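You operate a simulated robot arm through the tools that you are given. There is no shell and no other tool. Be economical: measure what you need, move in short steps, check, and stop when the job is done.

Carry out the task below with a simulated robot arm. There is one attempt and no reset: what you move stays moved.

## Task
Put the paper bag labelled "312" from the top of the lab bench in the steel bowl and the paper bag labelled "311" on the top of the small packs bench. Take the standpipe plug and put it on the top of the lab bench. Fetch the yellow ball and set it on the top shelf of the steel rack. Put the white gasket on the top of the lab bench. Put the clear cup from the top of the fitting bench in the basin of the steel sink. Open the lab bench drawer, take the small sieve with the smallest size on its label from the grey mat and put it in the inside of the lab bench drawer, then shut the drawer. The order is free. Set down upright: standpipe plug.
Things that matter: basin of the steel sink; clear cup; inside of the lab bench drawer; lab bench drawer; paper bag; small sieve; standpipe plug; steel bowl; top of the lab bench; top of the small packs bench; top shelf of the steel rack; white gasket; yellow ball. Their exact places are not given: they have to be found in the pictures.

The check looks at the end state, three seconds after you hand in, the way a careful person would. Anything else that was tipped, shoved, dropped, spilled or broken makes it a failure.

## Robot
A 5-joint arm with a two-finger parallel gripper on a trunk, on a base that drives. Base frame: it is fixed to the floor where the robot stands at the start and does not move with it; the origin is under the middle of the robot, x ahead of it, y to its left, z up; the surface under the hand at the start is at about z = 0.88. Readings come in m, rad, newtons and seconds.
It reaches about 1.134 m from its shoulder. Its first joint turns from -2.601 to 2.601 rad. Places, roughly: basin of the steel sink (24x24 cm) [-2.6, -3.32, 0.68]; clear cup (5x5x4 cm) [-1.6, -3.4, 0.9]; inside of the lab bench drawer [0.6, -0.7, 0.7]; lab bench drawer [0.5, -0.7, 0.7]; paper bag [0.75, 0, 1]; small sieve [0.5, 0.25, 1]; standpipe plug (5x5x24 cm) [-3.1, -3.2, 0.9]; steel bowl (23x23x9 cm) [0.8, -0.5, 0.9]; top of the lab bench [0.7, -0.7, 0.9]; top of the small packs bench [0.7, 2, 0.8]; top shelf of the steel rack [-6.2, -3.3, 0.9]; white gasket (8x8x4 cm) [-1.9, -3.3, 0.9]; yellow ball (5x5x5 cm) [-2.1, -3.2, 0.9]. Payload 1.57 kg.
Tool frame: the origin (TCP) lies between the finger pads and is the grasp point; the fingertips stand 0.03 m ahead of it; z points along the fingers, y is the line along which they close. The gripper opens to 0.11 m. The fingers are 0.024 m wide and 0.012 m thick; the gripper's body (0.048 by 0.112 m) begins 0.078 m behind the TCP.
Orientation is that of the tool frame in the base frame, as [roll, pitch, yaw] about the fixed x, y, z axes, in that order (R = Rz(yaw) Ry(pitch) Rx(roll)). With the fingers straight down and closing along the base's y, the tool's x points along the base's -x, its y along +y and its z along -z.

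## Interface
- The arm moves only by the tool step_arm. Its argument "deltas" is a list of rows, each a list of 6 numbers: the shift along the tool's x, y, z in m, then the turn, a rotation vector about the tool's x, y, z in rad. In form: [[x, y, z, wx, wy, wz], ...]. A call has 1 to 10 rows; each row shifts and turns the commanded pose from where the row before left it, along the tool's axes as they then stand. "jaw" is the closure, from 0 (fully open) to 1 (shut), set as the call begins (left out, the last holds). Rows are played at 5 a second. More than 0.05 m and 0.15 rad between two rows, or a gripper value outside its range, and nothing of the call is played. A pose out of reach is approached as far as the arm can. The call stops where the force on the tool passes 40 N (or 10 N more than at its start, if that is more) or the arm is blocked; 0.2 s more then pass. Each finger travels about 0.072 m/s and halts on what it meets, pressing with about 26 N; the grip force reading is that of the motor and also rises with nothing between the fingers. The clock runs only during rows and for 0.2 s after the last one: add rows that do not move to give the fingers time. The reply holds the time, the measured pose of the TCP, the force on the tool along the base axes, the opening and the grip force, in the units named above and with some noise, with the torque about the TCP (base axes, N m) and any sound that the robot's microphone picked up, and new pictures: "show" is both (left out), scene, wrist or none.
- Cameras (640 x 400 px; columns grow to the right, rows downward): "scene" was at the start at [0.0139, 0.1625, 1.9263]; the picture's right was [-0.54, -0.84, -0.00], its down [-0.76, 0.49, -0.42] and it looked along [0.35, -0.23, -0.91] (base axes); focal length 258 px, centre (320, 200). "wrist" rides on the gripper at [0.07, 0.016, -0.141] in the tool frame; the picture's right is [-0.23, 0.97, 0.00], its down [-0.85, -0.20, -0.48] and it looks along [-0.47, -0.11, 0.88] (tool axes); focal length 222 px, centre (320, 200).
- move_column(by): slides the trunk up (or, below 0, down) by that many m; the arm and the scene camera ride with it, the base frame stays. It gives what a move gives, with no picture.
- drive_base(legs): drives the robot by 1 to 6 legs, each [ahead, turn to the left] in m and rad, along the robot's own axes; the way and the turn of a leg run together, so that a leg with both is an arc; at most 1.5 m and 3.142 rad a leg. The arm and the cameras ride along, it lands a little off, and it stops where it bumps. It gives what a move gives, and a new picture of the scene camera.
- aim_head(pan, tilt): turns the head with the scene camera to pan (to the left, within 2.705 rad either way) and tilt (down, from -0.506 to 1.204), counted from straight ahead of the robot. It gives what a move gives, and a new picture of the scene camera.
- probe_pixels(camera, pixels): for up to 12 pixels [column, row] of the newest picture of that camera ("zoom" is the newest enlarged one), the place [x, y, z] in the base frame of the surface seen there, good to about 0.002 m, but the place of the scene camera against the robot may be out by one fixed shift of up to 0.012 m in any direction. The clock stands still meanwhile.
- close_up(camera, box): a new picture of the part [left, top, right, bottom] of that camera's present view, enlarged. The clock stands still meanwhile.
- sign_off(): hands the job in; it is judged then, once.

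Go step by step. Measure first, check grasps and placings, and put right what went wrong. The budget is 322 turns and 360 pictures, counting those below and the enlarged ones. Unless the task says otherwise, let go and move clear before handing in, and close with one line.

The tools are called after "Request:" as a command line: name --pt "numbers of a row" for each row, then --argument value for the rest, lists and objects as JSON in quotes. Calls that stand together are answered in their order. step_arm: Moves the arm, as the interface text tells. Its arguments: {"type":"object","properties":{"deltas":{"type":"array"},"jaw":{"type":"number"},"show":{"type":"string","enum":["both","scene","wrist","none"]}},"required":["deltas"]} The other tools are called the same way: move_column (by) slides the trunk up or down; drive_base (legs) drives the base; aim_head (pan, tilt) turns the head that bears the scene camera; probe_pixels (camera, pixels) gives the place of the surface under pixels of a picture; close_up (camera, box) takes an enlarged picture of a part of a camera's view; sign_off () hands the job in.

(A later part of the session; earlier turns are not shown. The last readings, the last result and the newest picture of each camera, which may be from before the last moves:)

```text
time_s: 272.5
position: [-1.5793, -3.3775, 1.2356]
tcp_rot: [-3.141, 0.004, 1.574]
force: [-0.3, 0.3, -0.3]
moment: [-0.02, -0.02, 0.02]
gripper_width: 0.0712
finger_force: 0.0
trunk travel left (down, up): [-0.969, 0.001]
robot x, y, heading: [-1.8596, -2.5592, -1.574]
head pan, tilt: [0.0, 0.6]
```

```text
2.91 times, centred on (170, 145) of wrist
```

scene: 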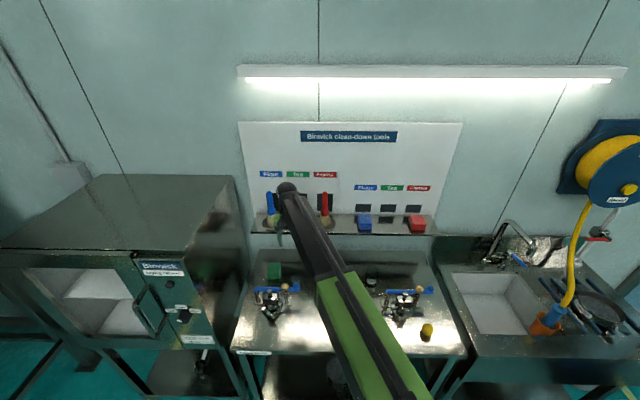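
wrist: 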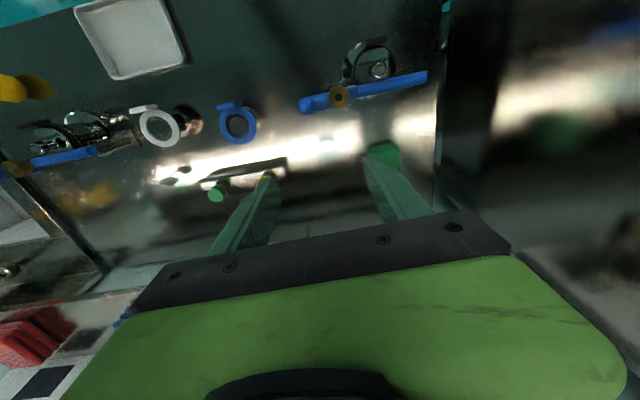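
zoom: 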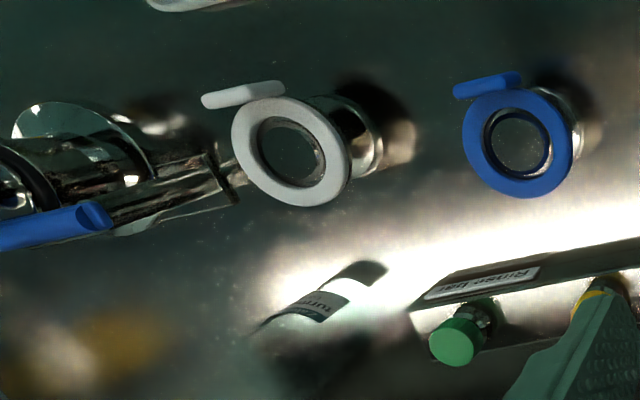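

Request:
probe_pixels --camera "wrist" --pixels '[[328, 148], [328, 140], [328, 156], [320, 148], [336, 148], [322, 141], [335, 155], [328, 136], [328, 160], [306, 105], [298, 108], [380, 160]]'

Request:
probe_pixels --camera "wrist" --pixels '[[142, 130], [160, 110], [178, 125], [170, 145], [150, 142], [145, 106], [160, 127], [188, 118], [239, 125], [127, 170]]'

```text
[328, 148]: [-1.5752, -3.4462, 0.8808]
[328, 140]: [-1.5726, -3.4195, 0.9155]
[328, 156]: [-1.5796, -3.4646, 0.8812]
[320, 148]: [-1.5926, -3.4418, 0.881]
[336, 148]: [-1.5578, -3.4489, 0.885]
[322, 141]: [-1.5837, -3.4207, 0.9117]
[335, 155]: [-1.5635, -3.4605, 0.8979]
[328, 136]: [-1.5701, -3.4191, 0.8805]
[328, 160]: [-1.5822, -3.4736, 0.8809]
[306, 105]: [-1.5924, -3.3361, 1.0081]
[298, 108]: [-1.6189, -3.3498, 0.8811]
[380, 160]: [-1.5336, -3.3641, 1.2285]
```

```text
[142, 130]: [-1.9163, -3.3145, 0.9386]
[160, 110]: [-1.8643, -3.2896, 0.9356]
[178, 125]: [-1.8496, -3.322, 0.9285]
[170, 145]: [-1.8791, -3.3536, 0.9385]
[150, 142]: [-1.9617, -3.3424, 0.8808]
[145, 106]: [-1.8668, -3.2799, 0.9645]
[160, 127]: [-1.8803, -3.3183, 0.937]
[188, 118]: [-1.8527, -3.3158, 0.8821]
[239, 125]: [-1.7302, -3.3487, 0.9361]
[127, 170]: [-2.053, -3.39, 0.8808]
```

Cup centre ≈(-1.574,-3.442), rim z≈0.917. Move above it and check reach.

Request:
step_arm --pt "-0.033 0.0025 0 0 0 0" --pt "-0.032 0.0025 0 0 0 0" --show "none"

Request:
move_column --by -0.15

Request:
step_arm --pt "0 0 0 0 0 0"

```text
time_s: 273.1
position: [-1.5727, -3.4426, 1.235]
tcp_rot: [-3.139, 0.005, 1.574]
force: [0.4, 1.0, -0.1]
moment: [0.03, 0.02, 0.02]
gripper_width: 0.0718
finger_force: 0.0
trunk travel left (down, up): [-0.969, 0.001]
robot x, y, heading: [-1.8613, -2.5617, -1.574]
head pan, tilt: [0.0, 0.6]
```

```text
time_s: 274.9
position: [-1.572, -3.4428, 1.0866]
tcp_rot: [-3.141, 0.003, 1.573]
force: [0.2, 0.3, -1.1]
moment: [0.01, -0.01, 0.0]
gripper_width: 0.0718
finger_force: 0.0
trunk travel left (down, up): [-0.819, 0.151]
robot x, y, heading: [-1.8604, -2.5589, -1.573]
head pan, tilt: [0.0, 0.6]
```

```text
time_s: 275.2
position: [-1.5728, -3.4425, 1.0856]
tcp_rot: [-3.14, 0.003, 1.573]
force: [-0.4, 0.1, 0.7]
moment: [0.01, 0.01, 0.05]
gripper_width: 0.0716
finger_force: 0.0
trunk travel left (down, up): [-0.819, 0.151]
robot x, y, heading: [-1.8615, -2.5552, -1.574]
head pan, tilt: [0.0, 0.6]
```

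scene: 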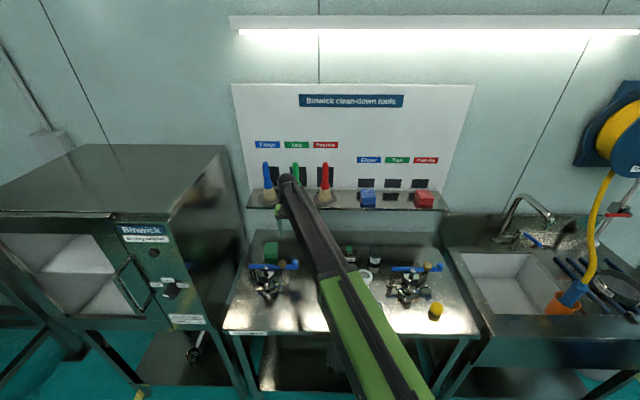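
wrist: 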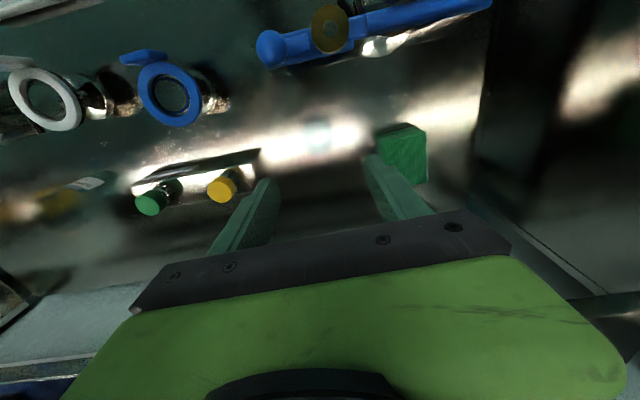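

Check clearance between wrist joint and the shelf/brushes, and the cup's alignment.

Request:
close_up --camera "scene" --box '[240, 140, 360, 260]'

Request:
close_up --camera "wrist" --box '[250, 90, 400, 190]'

Request:
probe_pixels --camera "scene" --pixels '[[286, 178], [290, 184], [268, 202], [297, 178], [325, 200], [280, 180], [300, 200]]'

```text
3.33 times, centred on (300, 200) of scene
```

zoom: 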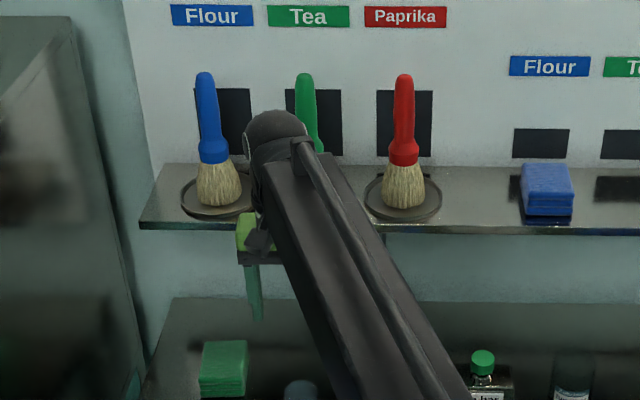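

```text
4.00 times, centred on (325, 140) of wrist
```

zoom: 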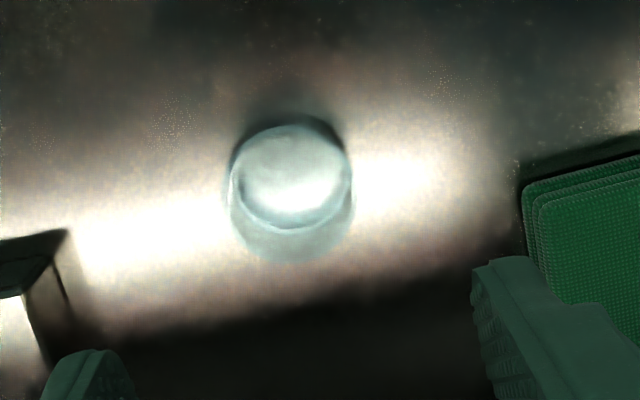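

```text
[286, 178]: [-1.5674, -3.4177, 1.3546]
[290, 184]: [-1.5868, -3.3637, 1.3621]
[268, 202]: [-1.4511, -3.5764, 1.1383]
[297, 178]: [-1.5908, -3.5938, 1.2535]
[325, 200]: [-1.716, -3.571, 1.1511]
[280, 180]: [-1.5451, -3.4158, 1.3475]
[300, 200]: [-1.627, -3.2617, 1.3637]
```

Request:
probe_pixels --camera "zoom" --pixels '[[290, 128], [232, 185], [350, 185], [290, 228], [290, 180], [290, 258], [233, 200], [351, 200], [536, 200]]'

```text
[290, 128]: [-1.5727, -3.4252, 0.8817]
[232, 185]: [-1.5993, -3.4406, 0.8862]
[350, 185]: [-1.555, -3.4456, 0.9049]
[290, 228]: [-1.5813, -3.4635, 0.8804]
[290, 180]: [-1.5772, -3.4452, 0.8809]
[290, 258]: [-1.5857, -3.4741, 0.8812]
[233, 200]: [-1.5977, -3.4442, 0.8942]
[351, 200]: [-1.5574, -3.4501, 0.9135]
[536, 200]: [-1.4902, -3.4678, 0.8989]
```

Cup centre ≈(-1.577,-3.444). Shift 4 mm and lower to TCP z≈0.919, then close.

Request:
step_arm --pt "-0.001 -0.004 0 0 0 0" --show "none"

Request:
move_column --by -0.1

Request:
move_column --by -0.067

Request:
step_arm --pt "0 0 0 0 0 0" --pt "0 0 0 0 0 0" --pt "0 0 0 0 0 0" --pt "0 0 0 0 0 0" --jaw 1 --show "wrist"

```text
time_s: 275.6
position: [-1.5752, -3.4426, 1.0874]
tcp_rot: [3.141, 0.003, 1.571]
force: [0.4, 0.2, 0.5]
moment: [0.01, 0.0, 0.01]
gripper_width: 0.0714
finger_force: 0.0
trunk travel left (down, up): [-0.819, 0.151]
robot x, y, heading: [-1.862, -2.5576, -1.573]
head pan, tilt: [0.0, 0.6]
```

```text
time_s: 277.0
position: [-1.576, -3.4429, 0.9859]
tcp_rot: [-3.141, 0.003, 1.573]
force: [-0.4, 0.1, -0.1]
moment: [0.01, -0.01, 0.0]
gripper_width: 0.0715
finger_force: 0.1
trunk travel left (down, up): [-0.719, 0.251]
robot x, y, heading: [-1.8626, -2.5532, -1.573]
head pan, tilt: [0.0, 0.6]
```

```text
time_s: 278.0
position: [-1.5751, -3.4424, 0.9185]
tcp_rot: [-3.141, 0.006, 1.573]
force: [-1.0, -0.2, -0.4]
moment: [-0.04, 0.01, 0.0]
gripper_width: 0.0715
finger_force: 0.0
trunk travel left (down, up): [-0.652, 0.318]
robot x, y, heading: [-1.8611, -2.5593, -1.579]
head pan, tilt: [0.0, 0.6]
```

```text
time_s: 279.0
position: [-1.5754, -3.443, 0.9181]
tcp_rot: [-3.14, 0.002, 1.572]
force: [-0.5, 0.0, 0.5]
moment: [0.0, 0.02, 0.0]
gripper_width: 0.0468
finger_force: 25.9
trunk travel left (down, up): [-0.652, 0.318]
robot x, y, heading: [-1.8614, -2.5565, -1.574]
head pan, tilt: [0.0, 0.6]
```

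wrist: 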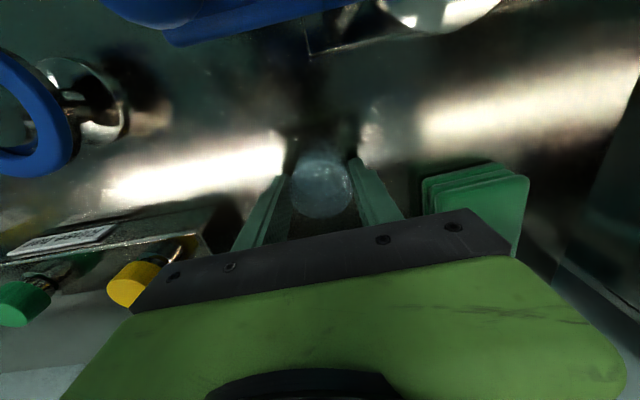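

The cup is held. Lift, back off, centre the arm and drive to the sink.

Request:
move_column --by 0.317

Request:
drive_base --legs '[[-0.45, 0], [0, -1.571], [0.75, 0], [0, 1.571]]'

Request:
step_arm --pt "0 -0.047 0 0 0 0" --pt "0 -0.047 0 0 0 0" --pt "0 -0.047 0 0 0 0" --pt "0 -0.047 0 0 0 0" --pt "0 -0.047 0 0 0 0" --pt "0 -0.047 0 0 0 0"

```text
time_s: 282.2
position: [-1.5748, -3.4431, 1.2351]
tcp_rot: [-3.14, 0.004, 1.574]
force: [0.3, 0.4, 0.7]
moment: [-0.01, 0.03, -0.01]
gripper_width: 0.047
finger_force: 25.5
trunk travel left (down, up): [-0.969, 0.001]
robot x, y, heading: [-1.8593, -2.5531, -1.57]
head pan, tilt: [0.0, 0.6]
```

```text
time_s: 296.3
position: [-2.301, -2.9777, 1.2378]
tcp_rot: [3.14, 0.008, 1.601]
force: [-0.9, 0.5, 0.3]
moment: [-0.03, -0.09, 0.01]
gripper_width: 0.0467
finger_force: 25.9
trunk travel left (down, up): [-0.969, 0.001]
robot x, y, heading: [-2.5826, -2.1008, -1.554]
head pan, tilt: [0.0, 0.6]
```

scene: 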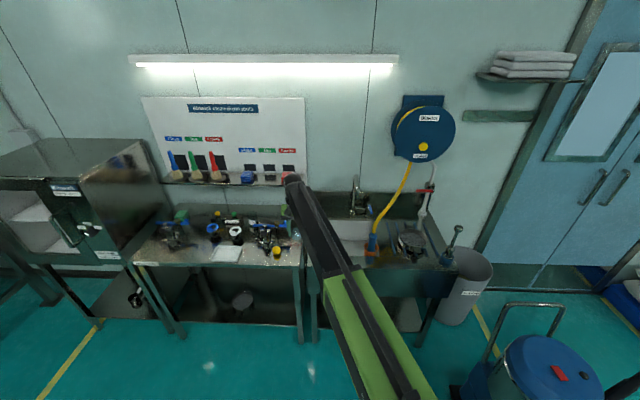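

```text
time_s: 297.7
position: [-2.5804, -2.9905, 1.2354]
tcp_rot: [-3.141, 0.004, 1.6]
force: [-0.8, 0.0, -0.1]
moment: [0.0, -0.02, 0.02]
gripper_width: 0.0466
finger_force: 26.2
trunk travel left (down, up): [-0.969, 0.001]
robot x, y, heading: [-2.5783, -2.099, -1.555]
head pan, tilt: [0.0, 0.6]
```

scene: 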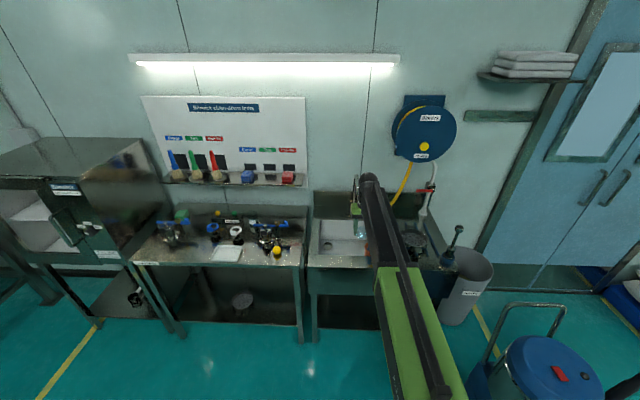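
wrist: 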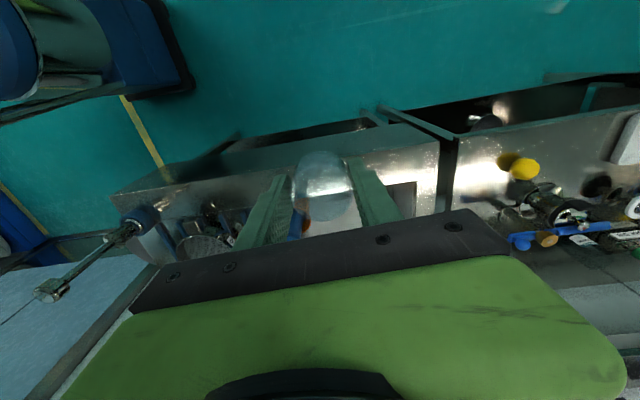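

Request:
close_up --camera "scene" --box '[300, 160, 460, 270]'

Request:
probe_pixels --camera "scene" --pixels '[[320, 225], [320, 255], [364, 255], [340, 235], [345, 225], [340, 240], [355, 180], [356, 200], [313, 260], [335, 222], [353, 176], [330, 248]]'

```text
3.64 times, centred on (380, 215) of scene
```

zoom: 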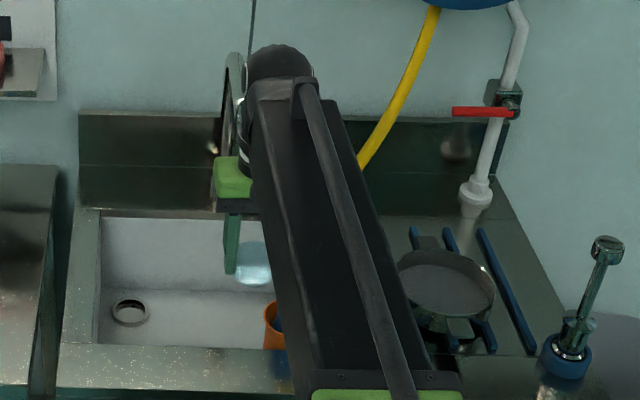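

```text
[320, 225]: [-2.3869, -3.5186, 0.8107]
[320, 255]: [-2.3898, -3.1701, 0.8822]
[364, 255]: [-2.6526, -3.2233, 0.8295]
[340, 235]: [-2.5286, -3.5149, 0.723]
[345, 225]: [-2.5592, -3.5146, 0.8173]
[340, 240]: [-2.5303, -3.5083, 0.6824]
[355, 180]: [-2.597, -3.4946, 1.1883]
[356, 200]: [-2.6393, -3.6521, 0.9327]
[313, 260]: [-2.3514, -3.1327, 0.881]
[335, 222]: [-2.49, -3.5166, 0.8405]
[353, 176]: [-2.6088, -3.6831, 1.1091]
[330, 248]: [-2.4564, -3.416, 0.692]
```

Basin floor is z≈0.682, left wall x≈-2.385, drain at (-2.44,-3.41), orange pot near x≈-2.65. I'll retract the arm (elbow up) and drive closer so the forearm clears the rim.

Request:
step_arm --pt "0.047 0.014 0 0 0 0" --pt "0.047 0.014 0 0 0 0" --pt "0.047 0.014 0 0 0 0" --pt "0.047 0.014 0 0 0 0" --pt "0.047 0.014 0 0 0 0" --show "none"

Request:
drive_base --legs '[[0.5, 0]]'

Request:
step_arm --pt "0 0 0 0 0 0" --show "wrist"

```text
time_s: 298.9
position: [-2.5196, -2.7484, 1.2364]
tcp_rot: [-3.14, 0.006, 1.602]
force: [1.0, 0.5, -0.1]
moment: [-0.02, 0.01, 0.0]
gripper_width: 0.0467
finger_force: 26.4
trunk travel left (down, up): [-0.969, 0.001]
robot x, y, heading: [-2.5811, -2.1051, -1.561]
head pan, tilt: [0.0, 0.6]
```

```text
time_s: 301.8
position: [-2.5207, -3.2454, 1.2357]
tcp_rot: [-3.141, 0.003, 1.59]
force: [0.2, -0.3, -0.5]
moment: [0.01, -0.01, -0.04]
gripper_width: 0.0466
finger_force: 26.0
trunk travel left (down, up): [-0.969, 0.001]
robot x, y, heading: [-2.5785, -2.596, -1.564]
head pan, tilt: [0.0, 0.6]
```

scene: 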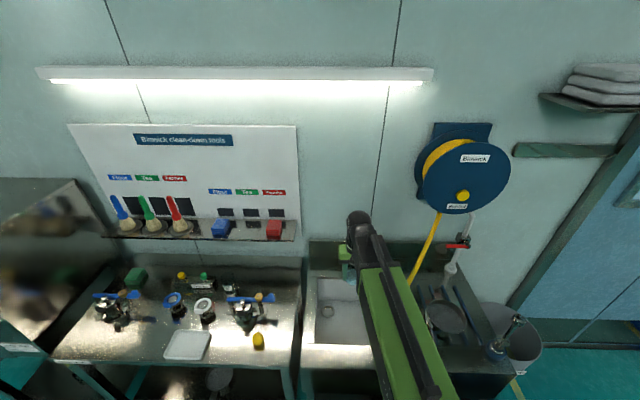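

```text
time_s: 302.2
position: [-2.5215, -3.2455, 1.235]
tcp_rot: [-3.139, 0.003, 1.59]
force: [0.0, 0.3, -0.1]
moment: [-0.01, 0.01, 0.01]
gripper_width: 0.0467
finger_force: 26.0
trunk travel left (down, up): [-0.969, 0.001]
robot x, y, heading: [-2.5747, -2.5986, -1.564]
head pan, tilt: [0.0, 0.6]
```

wrist: 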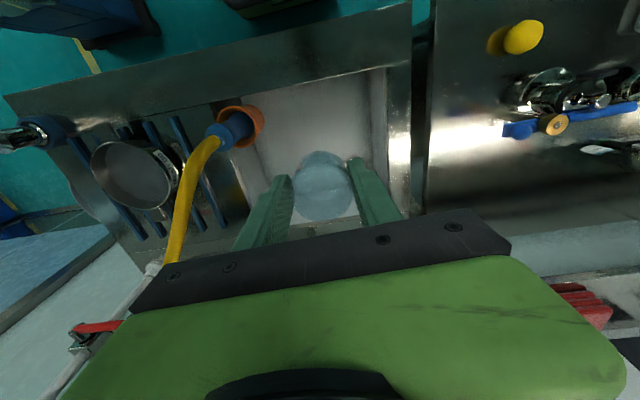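

Request:
probe_pixels --camera "wrist" --pixels '[[300, 130], [340, 120], [320, 90], [395, 130], [370, 130], [255, 150], [240, 130], [200, 160], [185, 220], [375, 75], [310, 100]]'

Request:
close_up --camera "scene" --box '[290, 190, 450, 360]'

```text
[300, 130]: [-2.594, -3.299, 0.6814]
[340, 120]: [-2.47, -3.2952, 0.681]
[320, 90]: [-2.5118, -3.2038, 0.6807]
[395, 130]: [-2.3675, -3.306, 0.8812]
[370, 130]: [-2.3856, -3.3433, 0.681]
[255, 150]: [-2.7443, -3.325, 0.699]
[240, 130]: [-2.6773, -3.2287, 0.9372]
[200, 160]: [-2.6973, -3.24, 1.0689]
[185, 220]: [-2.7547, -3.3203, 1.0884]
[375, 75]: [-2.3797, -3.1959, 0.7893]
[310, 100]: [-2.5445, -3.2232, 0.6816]
```

```text
2.35 times, centred on (370, 275) of scene
```

zoom: 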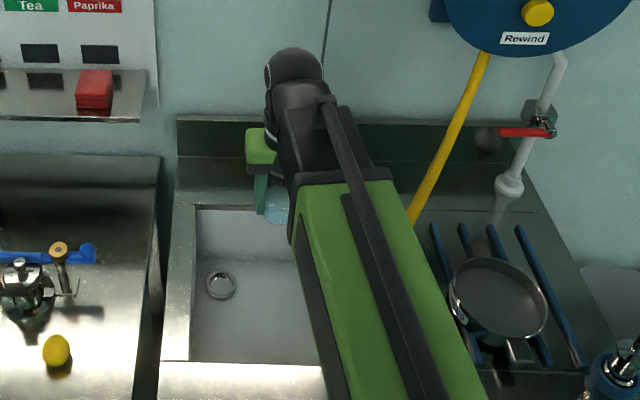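

The basin is free at (-2.52,-3.33). Shift there and lower in stages.

Request:
step_arm --pt "-0.042 0 0 0 0 0" --pt "-0.042 0 0 0 0 0" --show "none"

Request:
move_column --by -0.3

Request:
step_arm --pt "0 0 0 0 0 0"

Request:
close_up --camera "scene" --box '[270, 130, 480, 330]'

```text
time_s: 302.8
position: [-2.5192, -3.3292, 1.2363]
tcp_rot: [-3.139, 0.005, 1.592]
force: [-0.3, 0.5, 0.0]
moment: [-0.01, 0.01, -0.01]
gripper_width: 0.0465
finger_force: 26.2
trunk travel left (down, up): [-0.969, 0.001]
robot x, y, heading: [-2.5807, -2.5943, -1.565]
head pan, tilt: [0.0, 0.6]
```

```text
time_s: 305.8
position: [-2.52, -3.3278, 0.9362]
tcp_rot: [-3.14, 0.003, 1.589]
force: [0.1, -0.6, -0.1]
moment: [0.02, 0.0, 0.0]
gripper_width: 0.0463
finger_force: 25.4
trunk travel left (down, up): [-0.669, 0.301]
robot x, y, heading: [-2.5784, -2.5968, -1.569]
head pan, tilt: [0.0, 0.6]
```

```text
time_s: 306.2
position: [-2.5199, -3.329, 0.9361]
tcp_rot: [-3.14, 0.003, 1.59]
force: [-0.1, 1.1, 0.2]
moment: [-0.01, -0.01, 0.06]
gripper_width: 0.0466
finger_force: 26.1
trunk travel left (down, up): [-0.669, 0.301]
robot x, y, heading: [-2.5767, -2.5934, -1.565]
head pan, tilt: [0.0, 0.6]
```

scene: 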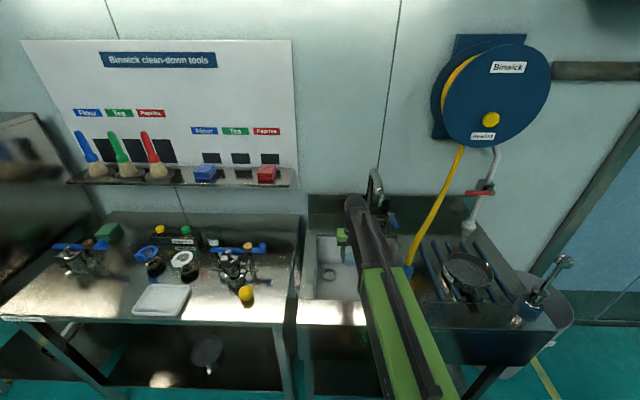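
wrist: 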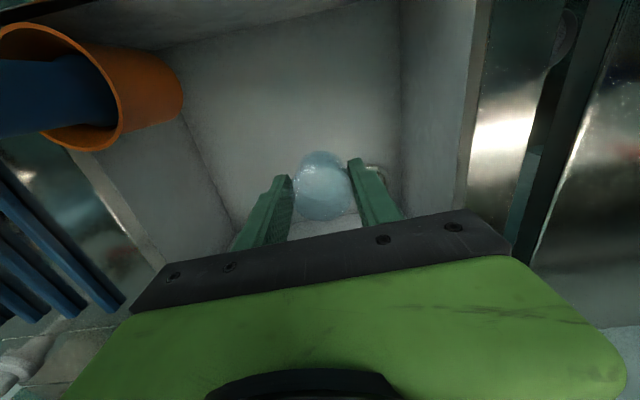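

```text
2.00 times, centred on (375, 230) of scene
```

zoom: 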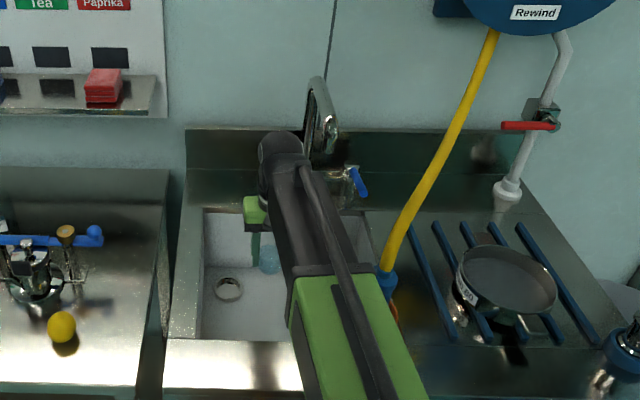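

Check the faucet spout (378,195) vs wrist (358,208).

Request:
probe_pixels --camera "scene" --pixels '[[378, 197], [376, 172], [372, 180], [355, 205], [362, 215], [393, 218], [380, 220], [378, 280]]'

```text
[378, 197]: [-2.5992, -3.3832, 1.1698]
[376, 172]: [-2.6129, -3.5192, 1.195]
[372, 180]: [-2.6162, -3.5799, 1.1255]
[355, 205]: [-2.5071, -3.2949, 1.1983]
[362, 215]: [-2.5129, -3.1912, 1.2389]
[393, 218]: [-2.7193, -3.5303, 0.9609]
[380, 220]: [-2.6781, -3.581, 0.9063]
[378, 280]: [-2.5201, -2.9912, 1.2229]
```

Spout tip at (-2.599,-3.383,1.17), ~4 cm from the wrist; shift 15 mm away and continue down.

Request:
step_arm --pt "0.005 0.018 0 0 0 0" --show "none"

Request:
move_column --by -0.17

Request:
move_column --by -0.04

```text
time_s: 306.6
position: [-2.5019, -3.3227, 0.9361]
tcp_rot: [-3.139, 0.002, 1.589]
force: [-0.2, 0.7, -0.3]
moment: [-0.05, 0.0, -0.01]
gripper_width: 0.0467
finger_force: 25.6
trunk travel left (down, up): [-0.669, 0.301]
robot x, y, heading: [-2.5775, -2.5938, -1.573]
head pan, tilt: [0.0, 0.6]
```

```text
time_s: 308.5
position: [-2.503, -3.324, 0.7658]
tcp_rot: [-3.138, 0.005, 1.59]
force: [0.0, 0.2, -1.4]
moment: [0.0, 0.0, 0.0]
gripper_width: 0.0465
finger_force: 26.0
trunk travel left (down, up): [-0.499, 0.471]
robot x, y, heading: [-2.5765, -2.5964, -1.571]
head pan, tilt: [0.0, 0.6]
```

```text
time_s: 309.4
position: [-2.5025, -3.3232, 0.726]
tcp_rot: [-3.141, 0.005, 1.59]
force: [-0.1, -0.4, 0.3]
moment: [-0.02, 0.02, 0.0]
gripper_width: 0.0464
finger_force: 25.7
trunk travel left (down, up): [-0.459, 0.511]
robot x, y, heading: [-2.5738, -2.5971, -1.57]
head pan, tilt: [0.0, 0.6]
```

Request:
move_column --by -0.006

Request:
move_column --by -0.002

Request:
step_arm --pt "0 0 0 0 0 0" --show "wrist"

```text
time_s: 309.9
position: [-2.5015, -3.3234, 0.7193]
tcp_rot: [-3.139, 0.004, 1.591]
force: [0.4, -0.9, -0.4]
moment: [-0.02, 0.0, 0.0]
gripper_width: 0.0463
finger_force: 26.2
trunk travel left (down, up): [-0.453, 0.517]
robot x, y, heading: [-2.5763, -2.5929, -1.569]
head pan, tilt: [0.0, 0.6]
```

```text
time_s: 310.4
position: [-2.5024, -3.3229, 0.7187]
tcp_rot: [-3.141, 0.004, 1.591]
force: [0.5, -2.5, 9.7]
moment: [-0.17, -0.07, -0.02]
gripper_width: 0.0467
finger_force: 25.9
trunk travel left (down, up): [-0.451, 0.519]
robot x, y, heading: [-2.5766, -2.5957, -1.57]
head pan, tilt: [0.0, 0.6]
```

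```text
time_s: 310.8
position: [-2.5021, -3.3243, 0.7183]
tcp_rot: [-3.14, 0.004, 1.59]
force: [-1.4, -0.7, 4.5]
moment: [-0.05, 0.02, -0.03]
gripper_width: 0.0464
finger_force: 25.9
trunk travel left (down, up): [-0.451, 0.519]
robot x, y, heading: [-2.5752, -2.5947, -1.572]
head pan, tilt: [0.0, 0.6]
```

wrist: 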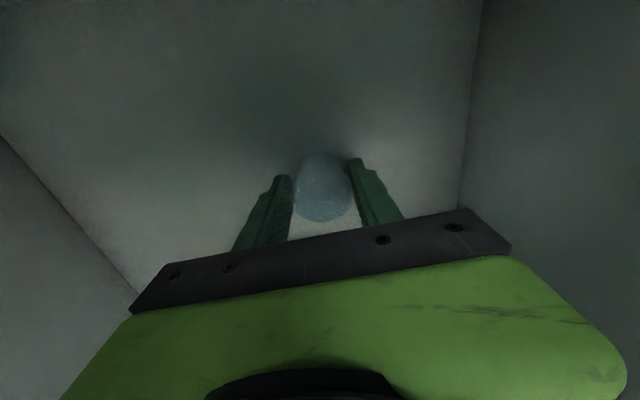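

The cup touches the basin floor. Release and raise.

Request:
step_arm --pt "0 0 0 0 0 0" --pt "0 0 0 0 0 0" --pt "0 0 0 0 0 0" --jaw 0.35 --show "none"

Request:
move_column --by 0.25

Request:
move_column --by 0.269

Request:
step_arm --pt "0 0 0 0 0 0" --show "wrist"

```text
time_s: 311.6
position: [-2.5024, -3.3244, 0.7172]
tcp_rot: [-3.141, 0.003, 1.59]
force: [1.0, 0.5, -0.9]
moment: [-0.03, 0.01, 0.04]
gripper_width: 0.0716
finger_force: 0.0
trunk travel left (down, up): [-0.451, 0.519]
robot x, y, heading: [-2.5773, -2.5942, -1.573]
head pan, tilt: [0.0, 0.6]
```

```text
time_s: 314.2
position: [-2.5017, -3.3231, 0.9674]
tcp_rot: [-3.14, 0.004, 1.59]
force: [0.5, 0.1, 0.4]
moment: [-0.03, 0.02, 0.02]
gripper_width: 0.0717
finger_force: 0.1
trunk travel left (down, up): [-0.701, 0.269]
robot x, y, heading: [-2.5753, -2.5949, -1.564]
head pan, tilt: [0.0, 0.6]
```

```text
time_s: 317.0
position: [-2.502, -3.3236, 1.2361]
tcp_rot: [-3.139, 0.004, 1.589]
force: [-0.6, 0.0, 0.5]
moment: [-0.01, -0.01, -0.02]
gripper_width: 0.0716
finger_force: 0.1
trunk travel left (down, up): [-0.97, 0.0]
robot x, y, heading: [-2.577, -2.5985, -1.565]
head pan, tilt: [0.0, 0.6]
```

```text
time_s: 317.4
position: [-2.5014, -3.3231, 1.2375]
tcp_rot: [-3.141, 0.004, 1.591]
force: [0.4, 0.5, -0.1]
moment: [0.01, -0.01, 0.0]
gripper_width: 0.0716
finger_force: 0.0
trunk travel left (down, up): [-0.97, 0.0]
robot x, y, heading: [-2.5798, -2.6001, -1.568]
head pan, tilt: [0.0, 0.6]
```

wrist: 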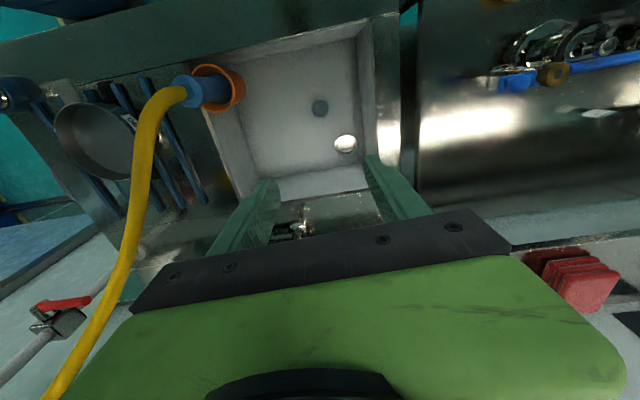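

The cup stands in the basin at (320,108). Next the yellow ball: reachable from here; swing the arm toward it.

Request:
step_arm --pt "0.0225 0.044 0 0 0 0" --pt "0.0225 0.044 0 0 0 0" --pt "0.0225 0.044 0 0 0 0" --pt "0.0225 0.044 0 0 0 0" --pt "0.0225 0.044 0 0 0 0" --pt "0.0225 0.044 0 0 0 0" --pt "0.0225 0.044 0 0 0 0" --pt "0.0225 0.044 0 0 0 0"

```text
time_s: 319.2
position: [-2.1501, -3.1347, 1.2372]
tcp_rot: [-3.138, 0.004, 1.589]
force: [0.0, 0.3, 0.1]
moment: [-0.02, 0.02, 0.0]
gripper_width: 0.0718
finger_force: 0.1
trunk travel left (down, up): [-0.97, 0.0]
robot x, y, heading: [-2.5771, -2.5973, -1.567]
head pan, tilt: [0.0, 0.6]
```

scene: 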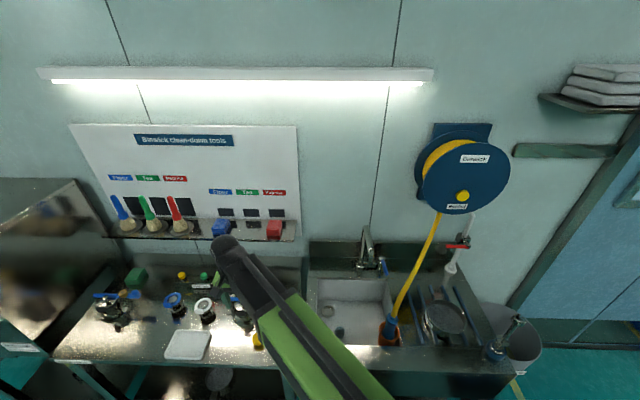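
wrist: 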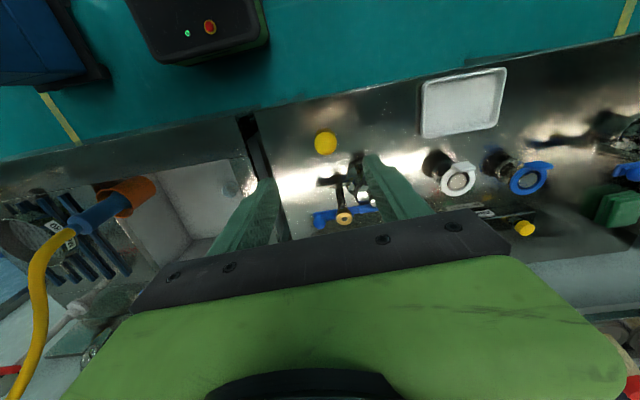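

Request:
probe_pixels --camera "wrist" --pixels '[[326, 143], [326, 134], [326, 152], [316, 143], [336, 143], [345, 130], [458, 180], [333, 183], [350, 205], [365, 190]]'

Request:
close_up --camera "wrist" --box '[280, 110, 400, 240]'

```text
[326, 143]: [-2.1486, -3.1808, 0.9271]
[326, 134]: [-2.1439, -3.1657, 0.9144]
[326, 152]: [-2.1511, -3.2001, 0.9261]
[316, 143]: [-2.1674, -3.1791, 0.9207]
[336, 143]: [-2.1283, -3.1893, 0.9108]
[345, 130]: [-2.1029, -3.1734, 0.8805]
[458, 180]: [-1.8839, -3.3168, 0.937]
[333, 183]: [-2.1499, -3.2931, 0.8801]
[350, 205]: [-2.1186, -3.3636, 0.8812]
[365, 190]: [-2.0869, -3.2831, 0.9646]
```

```text
3.08 times, centred on (340, 175) of wrist
```

zoom: 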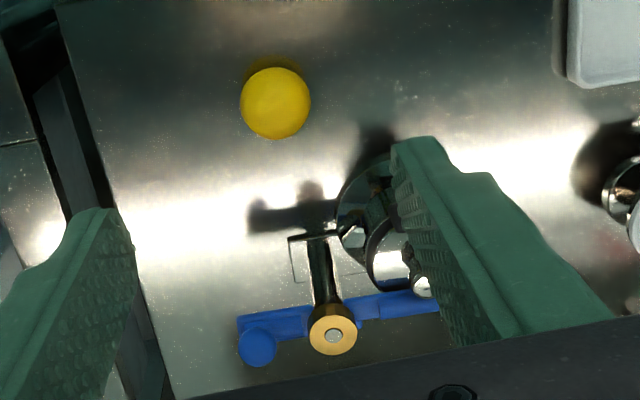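

Ball centre ≈(-2.149,-3.187,0.906). Move over and lower to TCP z≈0.918.

Request:
step_arm --pt "-0.026 0 0 0 0 0" --pt "-0.026 0 0 0 0 0" --show "none"

Request:
move_column --by -0.22

Request:
step_arm --pt "0 0 0 0 0 0" --show "wrist"

```text
time_s: 319.8
position: [-2.1519, -3.1895, 1.2375]
tcp_rot: [3.14, 0.004, 1.589]
force: [0.0, -0.6, -0.2]
moment: [-0.02, -0.03, -0.02]
gripper_width: 0.0718
finger_force: 0.0
trunk travel left (down, up): [-0.97, 0.0]
robot x, y, heading: [-2.5743, -2.5986, -1.571]
head pan, tilt: [0.0, 0.6]
```

```text
time_s: 322.1
position: [-2.1522, -3.1881, 1.017]
tcp_rot: [-3.14, 0.004, 1.591]
force: [-0.2, 0.4, 1.1]
moment: [0.03, -0.02, -0.02]
gripper_width: 0.0716
finger_force: 0.0
trunk travel left (down, up): [-0.75, 0.22]
robot x, y, heading: [-2.575, -2.5971, -1.567]
head pan, tilt: [0.0, 0.6]
```

```text
time_s: 322.5
position: [-2.1511, -3.1885, 1.0162]
tcp_rot: [-3.14, 0.005, 1.59]
force: [-0.7, 0.6, -1.3]
moment: [-0.03, -0.02, -0.01]
gripper_width: 0.0714
finger_force: 0.1
trunk travel left (down, up): [-0.75, 0.22]
robot x, y, heading: [-2.5723, -2.5984, -1.568]
head pan, tilt: [0.0, 0.6]
```

wrist: 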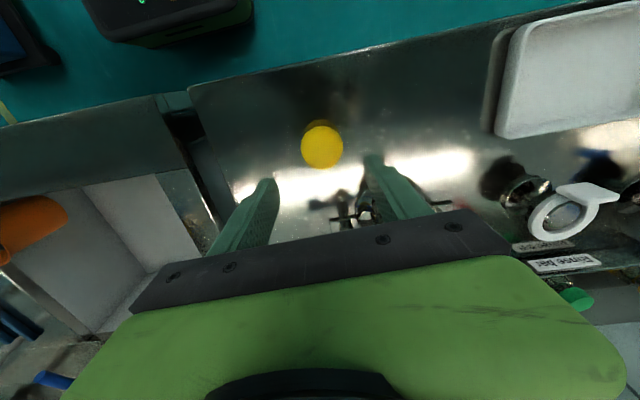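

Request:
probe_pixels --camera "wrist" --pixels '[[322, 147], [302, 147], [342, 147], [322, 127], [322, 166]]'

```text
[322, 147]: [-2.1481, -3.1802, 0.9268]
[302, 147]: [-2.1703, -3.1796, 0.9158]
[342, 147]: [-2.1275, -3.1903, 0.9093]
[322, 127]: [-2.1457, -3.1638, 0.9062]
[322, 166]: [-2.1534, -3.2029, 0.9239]
```

Request:
move_column --by -0.099

Request:
step_arm --pt "0 0 0 0 0 0" --pt "0 0 0 0 0 0" --pt "0 0 0 0 0 0" --pt "0 0 0 0 0 0" --jaw 1 --show "wrist"

Request:
move_column --by 0.319

```text
time_s: 323.8
position: [-2.1512, -3.1888, 0.9176]
tcp_rot: [-3.139, 0.004, 1.589]
force: [-0.4, -0.3, 0.0]
moment: [-0.02, 0.01, 0.0]
gripper_width: 0.0714
finger_force: 0.2
trunk travel left (down, up): [-0.651, 0.319]
robot x, y, heading: [-2.5784, -2.5923, -1.565]
head pan, tilt: [0.0, 0.6]
```

```text
time_s: 324.8
position: [-2.1514, -3.1882, 0.9184]
tcp_rot: [-3.141, 0.004, 1.588]
force: [1.3, -1.1, 1.7]
moment: [-0.01, -0.06, -0.03]
gripper_width: 0.0483
finger_force: 26.7
trunk travel left (down, up): [-0.651, 0.319]
robot x, y, heading: [-2.5761, -2.5971, -1.569]
head pan, tilt: [0.0, 0.6]
```

wrist: 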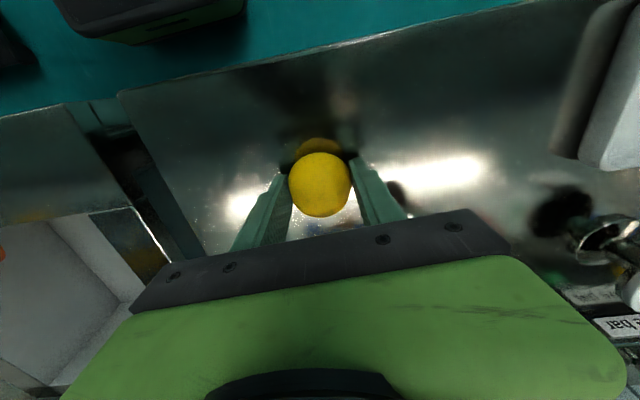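

```text
time_s: 328.0
position: [-2.1516, -3.1877, 1.236]
tcp_rot: [-3.14, 0.004, 1.592]
force: [0.3, -0.7, 0.6]
moment: [-0.01, 0.04, 0.01]
gripper_width: 0.0483
finger_force: 26.0
trunk travel left (down, up): [-0.97, 0.0]
robot x, y, heading: [-2.5774, -2.5926, -1.567]
head pan, tilt: [0.0, 0.6]
```

The ball is held. Back off and look west toward the rack.

Request:
drive_base --legs '[[-0.85, 0], [0, -1.571]]'

Request:
aim_head --pan 0.25 --tilt 0.35

```text
time_s: 336.3
position: [-3.1595, -2.1564, 1.2374]
tcp_rot: [-3.139, 0.005, 0.023]
force: [-0.5, -0.2, -0.3]
moment: [-0.02, 0.0, -0.01]
gripper_width: 0.0482
finger_force: 26.1
trunk travel left (down, up): [-0.97, 0.0]
robot x, y, heading: [-2.5694, -1.6955, -3.132]
head pan, tilt: [0.0, 0.6]
```

scene: 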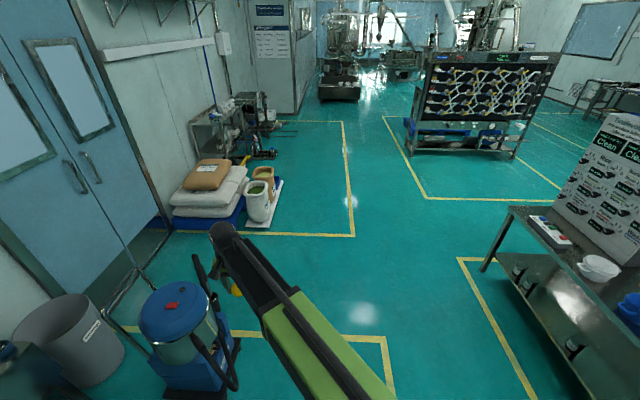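

```text
time_s: 337.1
position: [-3.1605, -2.1546, 1.2366]
tcp_rot: [-3.142, 0.002, 0.024]
force: [0.2, 0.1, -1.6]
moment: [-0.01, 0.01, -0.01]
gripper_width: 0.0481
finger_force: 26.4
trunk travel left (down, up): [-0.97, 0.0]
robot x, y, heading: [-2.5677, -1.6996, -3.129]
head pan, tilt: [0.25, 0.351]
```

scene: 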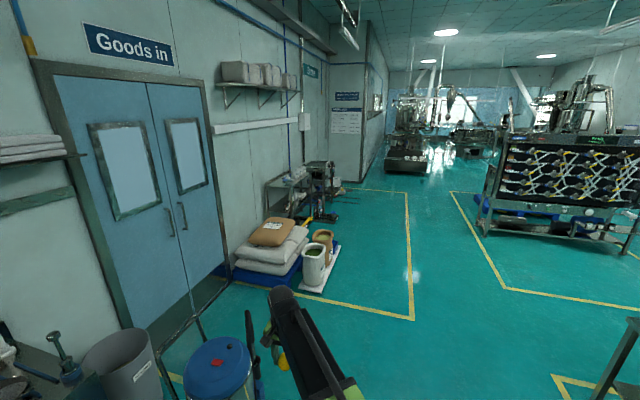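

Request:
step_arm --pt "-0.011 -0.046 0 0 0 0" --pt "-0.011 -0.046 0 0 0 0" --pt "-0.011 -0.046 0 0 0 0" --pt "-0.011 -0.046 0 0 0 0" --pt "-0.011 -0.046 0 0 0 0" --pt "-0.011 -0.046 0 0 0 0" --pt "-0.011 -0.046 0 0 0 0" --pt "-0.011 -0.046 0 0 0 0" --pt "-0.011 -0.046 0 0 0 0" --pt "-0.011 -0.046 0 0 0 0" --show "scene"

Request:
probe_pixels --camera "scene" --pixels '[[413, 318], [505, 288], [450, 192], [405, 192], [335, 260], [300, 300], [320, 165], [270, 185], [325, 218], [490, 235], [345, 110], [355, 180]]'

Request:
close_up --camera "scene" --box '[220, 140, 380, 310]'

```text
time_s: 339.3
position: [-3.284, -1.6982, 1.2371]
tcp_rot: [-3.141, 0.003, 0.022]
force: [0.9, 0.5, -0.8]
moment: [-0.01, 0.01, -0.01]
gripper_width: 0.0479
finger_force: 26.4
trunk travel left (down, up): [-0.97, 0.0]
robot x, y, heading: [-2.5737, -1.6974, -3.132]
head pan, tilt: [0.25, 0.351]
```

scene: 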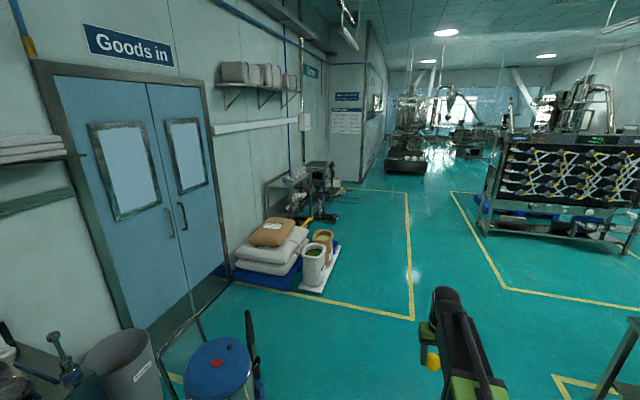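

```text
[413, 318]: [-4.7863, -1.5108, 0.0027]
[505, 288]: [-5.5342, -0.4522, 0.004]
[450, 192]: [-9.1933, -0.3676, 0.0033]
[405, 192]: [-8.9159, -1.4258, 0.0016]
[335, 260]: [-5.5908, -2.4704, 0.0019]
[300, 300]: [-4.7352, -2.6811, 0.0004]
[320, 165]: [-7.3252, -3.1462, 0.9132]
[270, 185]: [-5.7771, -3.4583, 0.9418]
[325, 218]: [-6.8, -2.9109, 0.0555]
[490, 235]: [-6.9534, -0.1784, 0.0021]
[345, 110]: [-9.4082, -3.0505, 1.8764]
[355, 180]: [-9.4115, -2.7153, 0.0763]
```

```text
2.35 times, centred on (300, 225) of scene
```

zoom: 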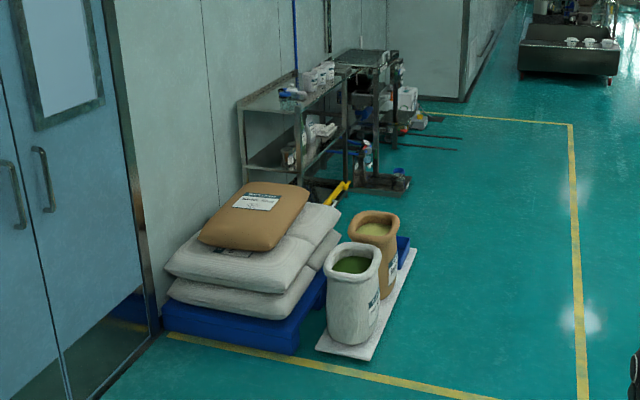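

The rack top (z≈0.91–0.94) spans about x -5.8…-6.6. Drive west along y≈-1.7 and face it.

Request:
drive_base --legs '[[1.2, 0], [1.2, 0], [1.2, 0], [0, 1.571]]'

Request:
aim_head --pan 0.0 --tilt 0.6

```text
time_s: 360.6
position: [-6.1838, -2.394, 1.2365]
tcp_rot: [-3.14, 0.003, 1.565]
force: [0.2, 0.1, -0.6]
moment: [0.02, 0.01, 0.01]
gripper_width: 0.0479
finger_force: 25.9
trunk travel left (down, up): [-0.97, 0.0]
robot x, y, heading: [-6.1289, -1.681, -1.59]
head pan, tilt: [0.25, 0.351]
```

scene: 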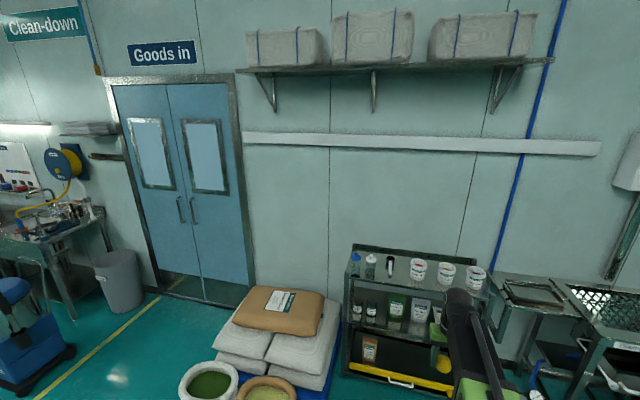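

```text
time_s: 361.4
position: [-6.1831, -2.3934, 1.2363]
tcp_rot: [-3.141, 0.003, 1.566]
force: [0.3, -1.0, -1.6]
moment: [0.0, 0.0, -0.01]
gripper_width: 0.048
finger_force: 26.2
trunk travel left (down, up): [-0.97, 0.0]
robot x, y, heading: [-6.1352, -1.679, -1.591]
head pan, tilt: [0.0, 0.6]
```

scene: 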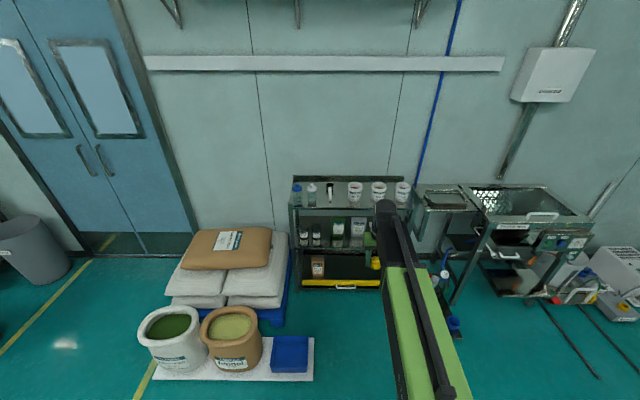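

Request:
close_up --camera "scene" --box '[280, 165, 430, 260]'

Request:
probe_pixels --camera "scene" --pixels '[[343, 185], [343, 195], [343, 203], [367, 203], [320, 203], [300, 206], [408, 207], [343, 178], [355, 200], [356, 184], [330, 200], [390, 200]]'

```text
4.21 times, centred on (355, 212) of scene
```

zoom: 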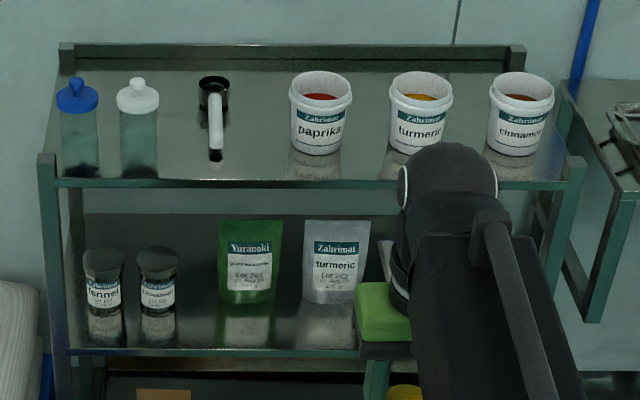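

```text
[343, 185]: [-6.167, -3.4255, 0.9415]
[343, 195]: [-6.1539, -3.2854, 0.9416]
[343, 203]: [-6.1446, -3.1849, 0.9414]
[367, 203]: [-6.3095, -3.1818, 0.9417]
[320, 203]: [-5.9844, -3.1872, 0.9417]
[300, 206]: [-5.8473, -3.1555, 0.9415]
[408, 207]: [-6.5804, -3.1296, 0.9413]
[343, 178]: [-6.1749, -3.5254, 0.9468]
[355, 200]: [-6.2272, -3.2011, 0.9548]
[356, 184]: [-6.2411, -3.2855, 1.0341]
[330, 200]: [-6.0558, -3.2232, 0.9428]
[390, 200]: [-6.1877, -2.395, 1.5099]
```

Shelf z=0.9415; free gap at about (-6.13,-3.31) between the scoop and the paprika tub. Check floor obstacles at (313,375) and (455,325) before approaching.

Request:
probe_pixels --camera "scene" --pixels '[[313, 340], [313, 378], [290, 355], [455, 330], [445, 275], [375, 285], [450, 300], [360, 330]]'

Request:
step_arm --pt "0 0 0 0 0 0.15" --pt "0 0 0 0 0 0.15" --pt "0 0 0 0 0 0.15" --pt "0 0 0 0 0 0.15" --pt "0 0 0 0 0 0.15" --pt "0 0 0 0 0 0.15" --pt "0 0 0 0 0 0.15" --pt "0 0 0 0 0 0.15" --pt "0 0 0 0 0 0.15" --pt "0 0 0 0 0 0.15" --show "wrist"

```text
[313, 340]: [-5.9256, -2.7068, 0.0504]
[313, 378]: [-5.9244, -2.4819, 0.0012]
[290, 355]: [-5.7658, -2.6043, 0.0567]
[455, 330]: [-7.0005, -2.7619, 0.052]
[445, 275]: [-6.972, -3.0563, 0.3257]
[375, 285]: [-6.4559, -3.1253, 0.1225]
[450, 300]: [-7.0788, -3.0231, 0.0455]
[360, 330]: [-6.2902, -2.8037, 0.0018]
```

```text
time_s: 363.6
position: [-6.1859, -2.3926, 1.2367]
tcp_rot: [3.138, 0.002, 0.064]
force: [-0.1, 1.2, -0.2]
moment: [-0.02, -0.03, -0.01]
gripper_width: 0.048
finger_force: 25.7
trunk travel left (down, up): [-0.97, 0.0]
robot x, y, heading: [-6.1316, -1.6809, -1.583]
head pan, tilt: [0.0, 0.6]
```

wrist: 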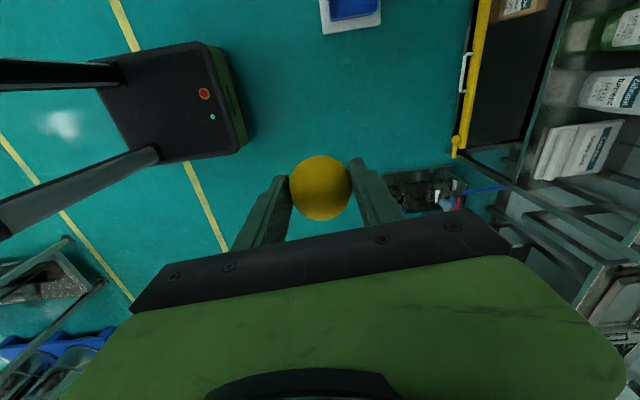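

The base half-width is ~0.185 m, and a floor board ends at x=-5.925; approach along x≈-6.3.

Request:
drive_base --legs '[[0, -0.21], [0.8, 0], [0, 0.21]]'

Request:
step_arm --pt "0 0 0 0 0 0.066" --show "wrist"

```text
time_s: 369.4
position: [-6.359, -3.1834, 1.2376]
tcp_rot: [3.138, 0.002, 0.076]
force: [-0.1, -0.6, -0.8]
moment: [0.01, -0.04, 0.03]
gripper_width: 0.0484
finger_force: 25.5
trunk travel left (down, up): [-0.97, 0.0]
robot x, y, heading: [-6.307, -2.4702, -1.595]
head pan, tilt: [0.0, 0.6]
```

scene: 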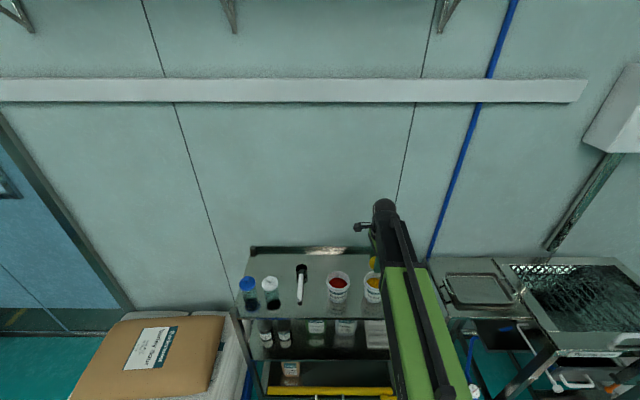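

```text
time_s: 369.8
position: [-6.3591, -3.1837, 1.2363]
tcp_rot: [3.138, 0.002, 0.009]
force: [-0.2, -0.5, -0.3]
moment: [-0.01, 0.0, -0.04]
gripper_width: 0.0484
finger_force: 26.2
trunk travel left (down, up): [-0.97, 0.0]
robot x, y, heading: [-6.307, -2.4724, -1.596]
head pan, tilt: [0.0, 0.6]
```

wrist: 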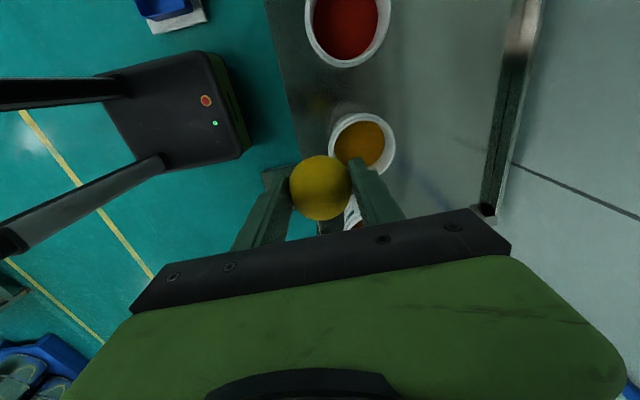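

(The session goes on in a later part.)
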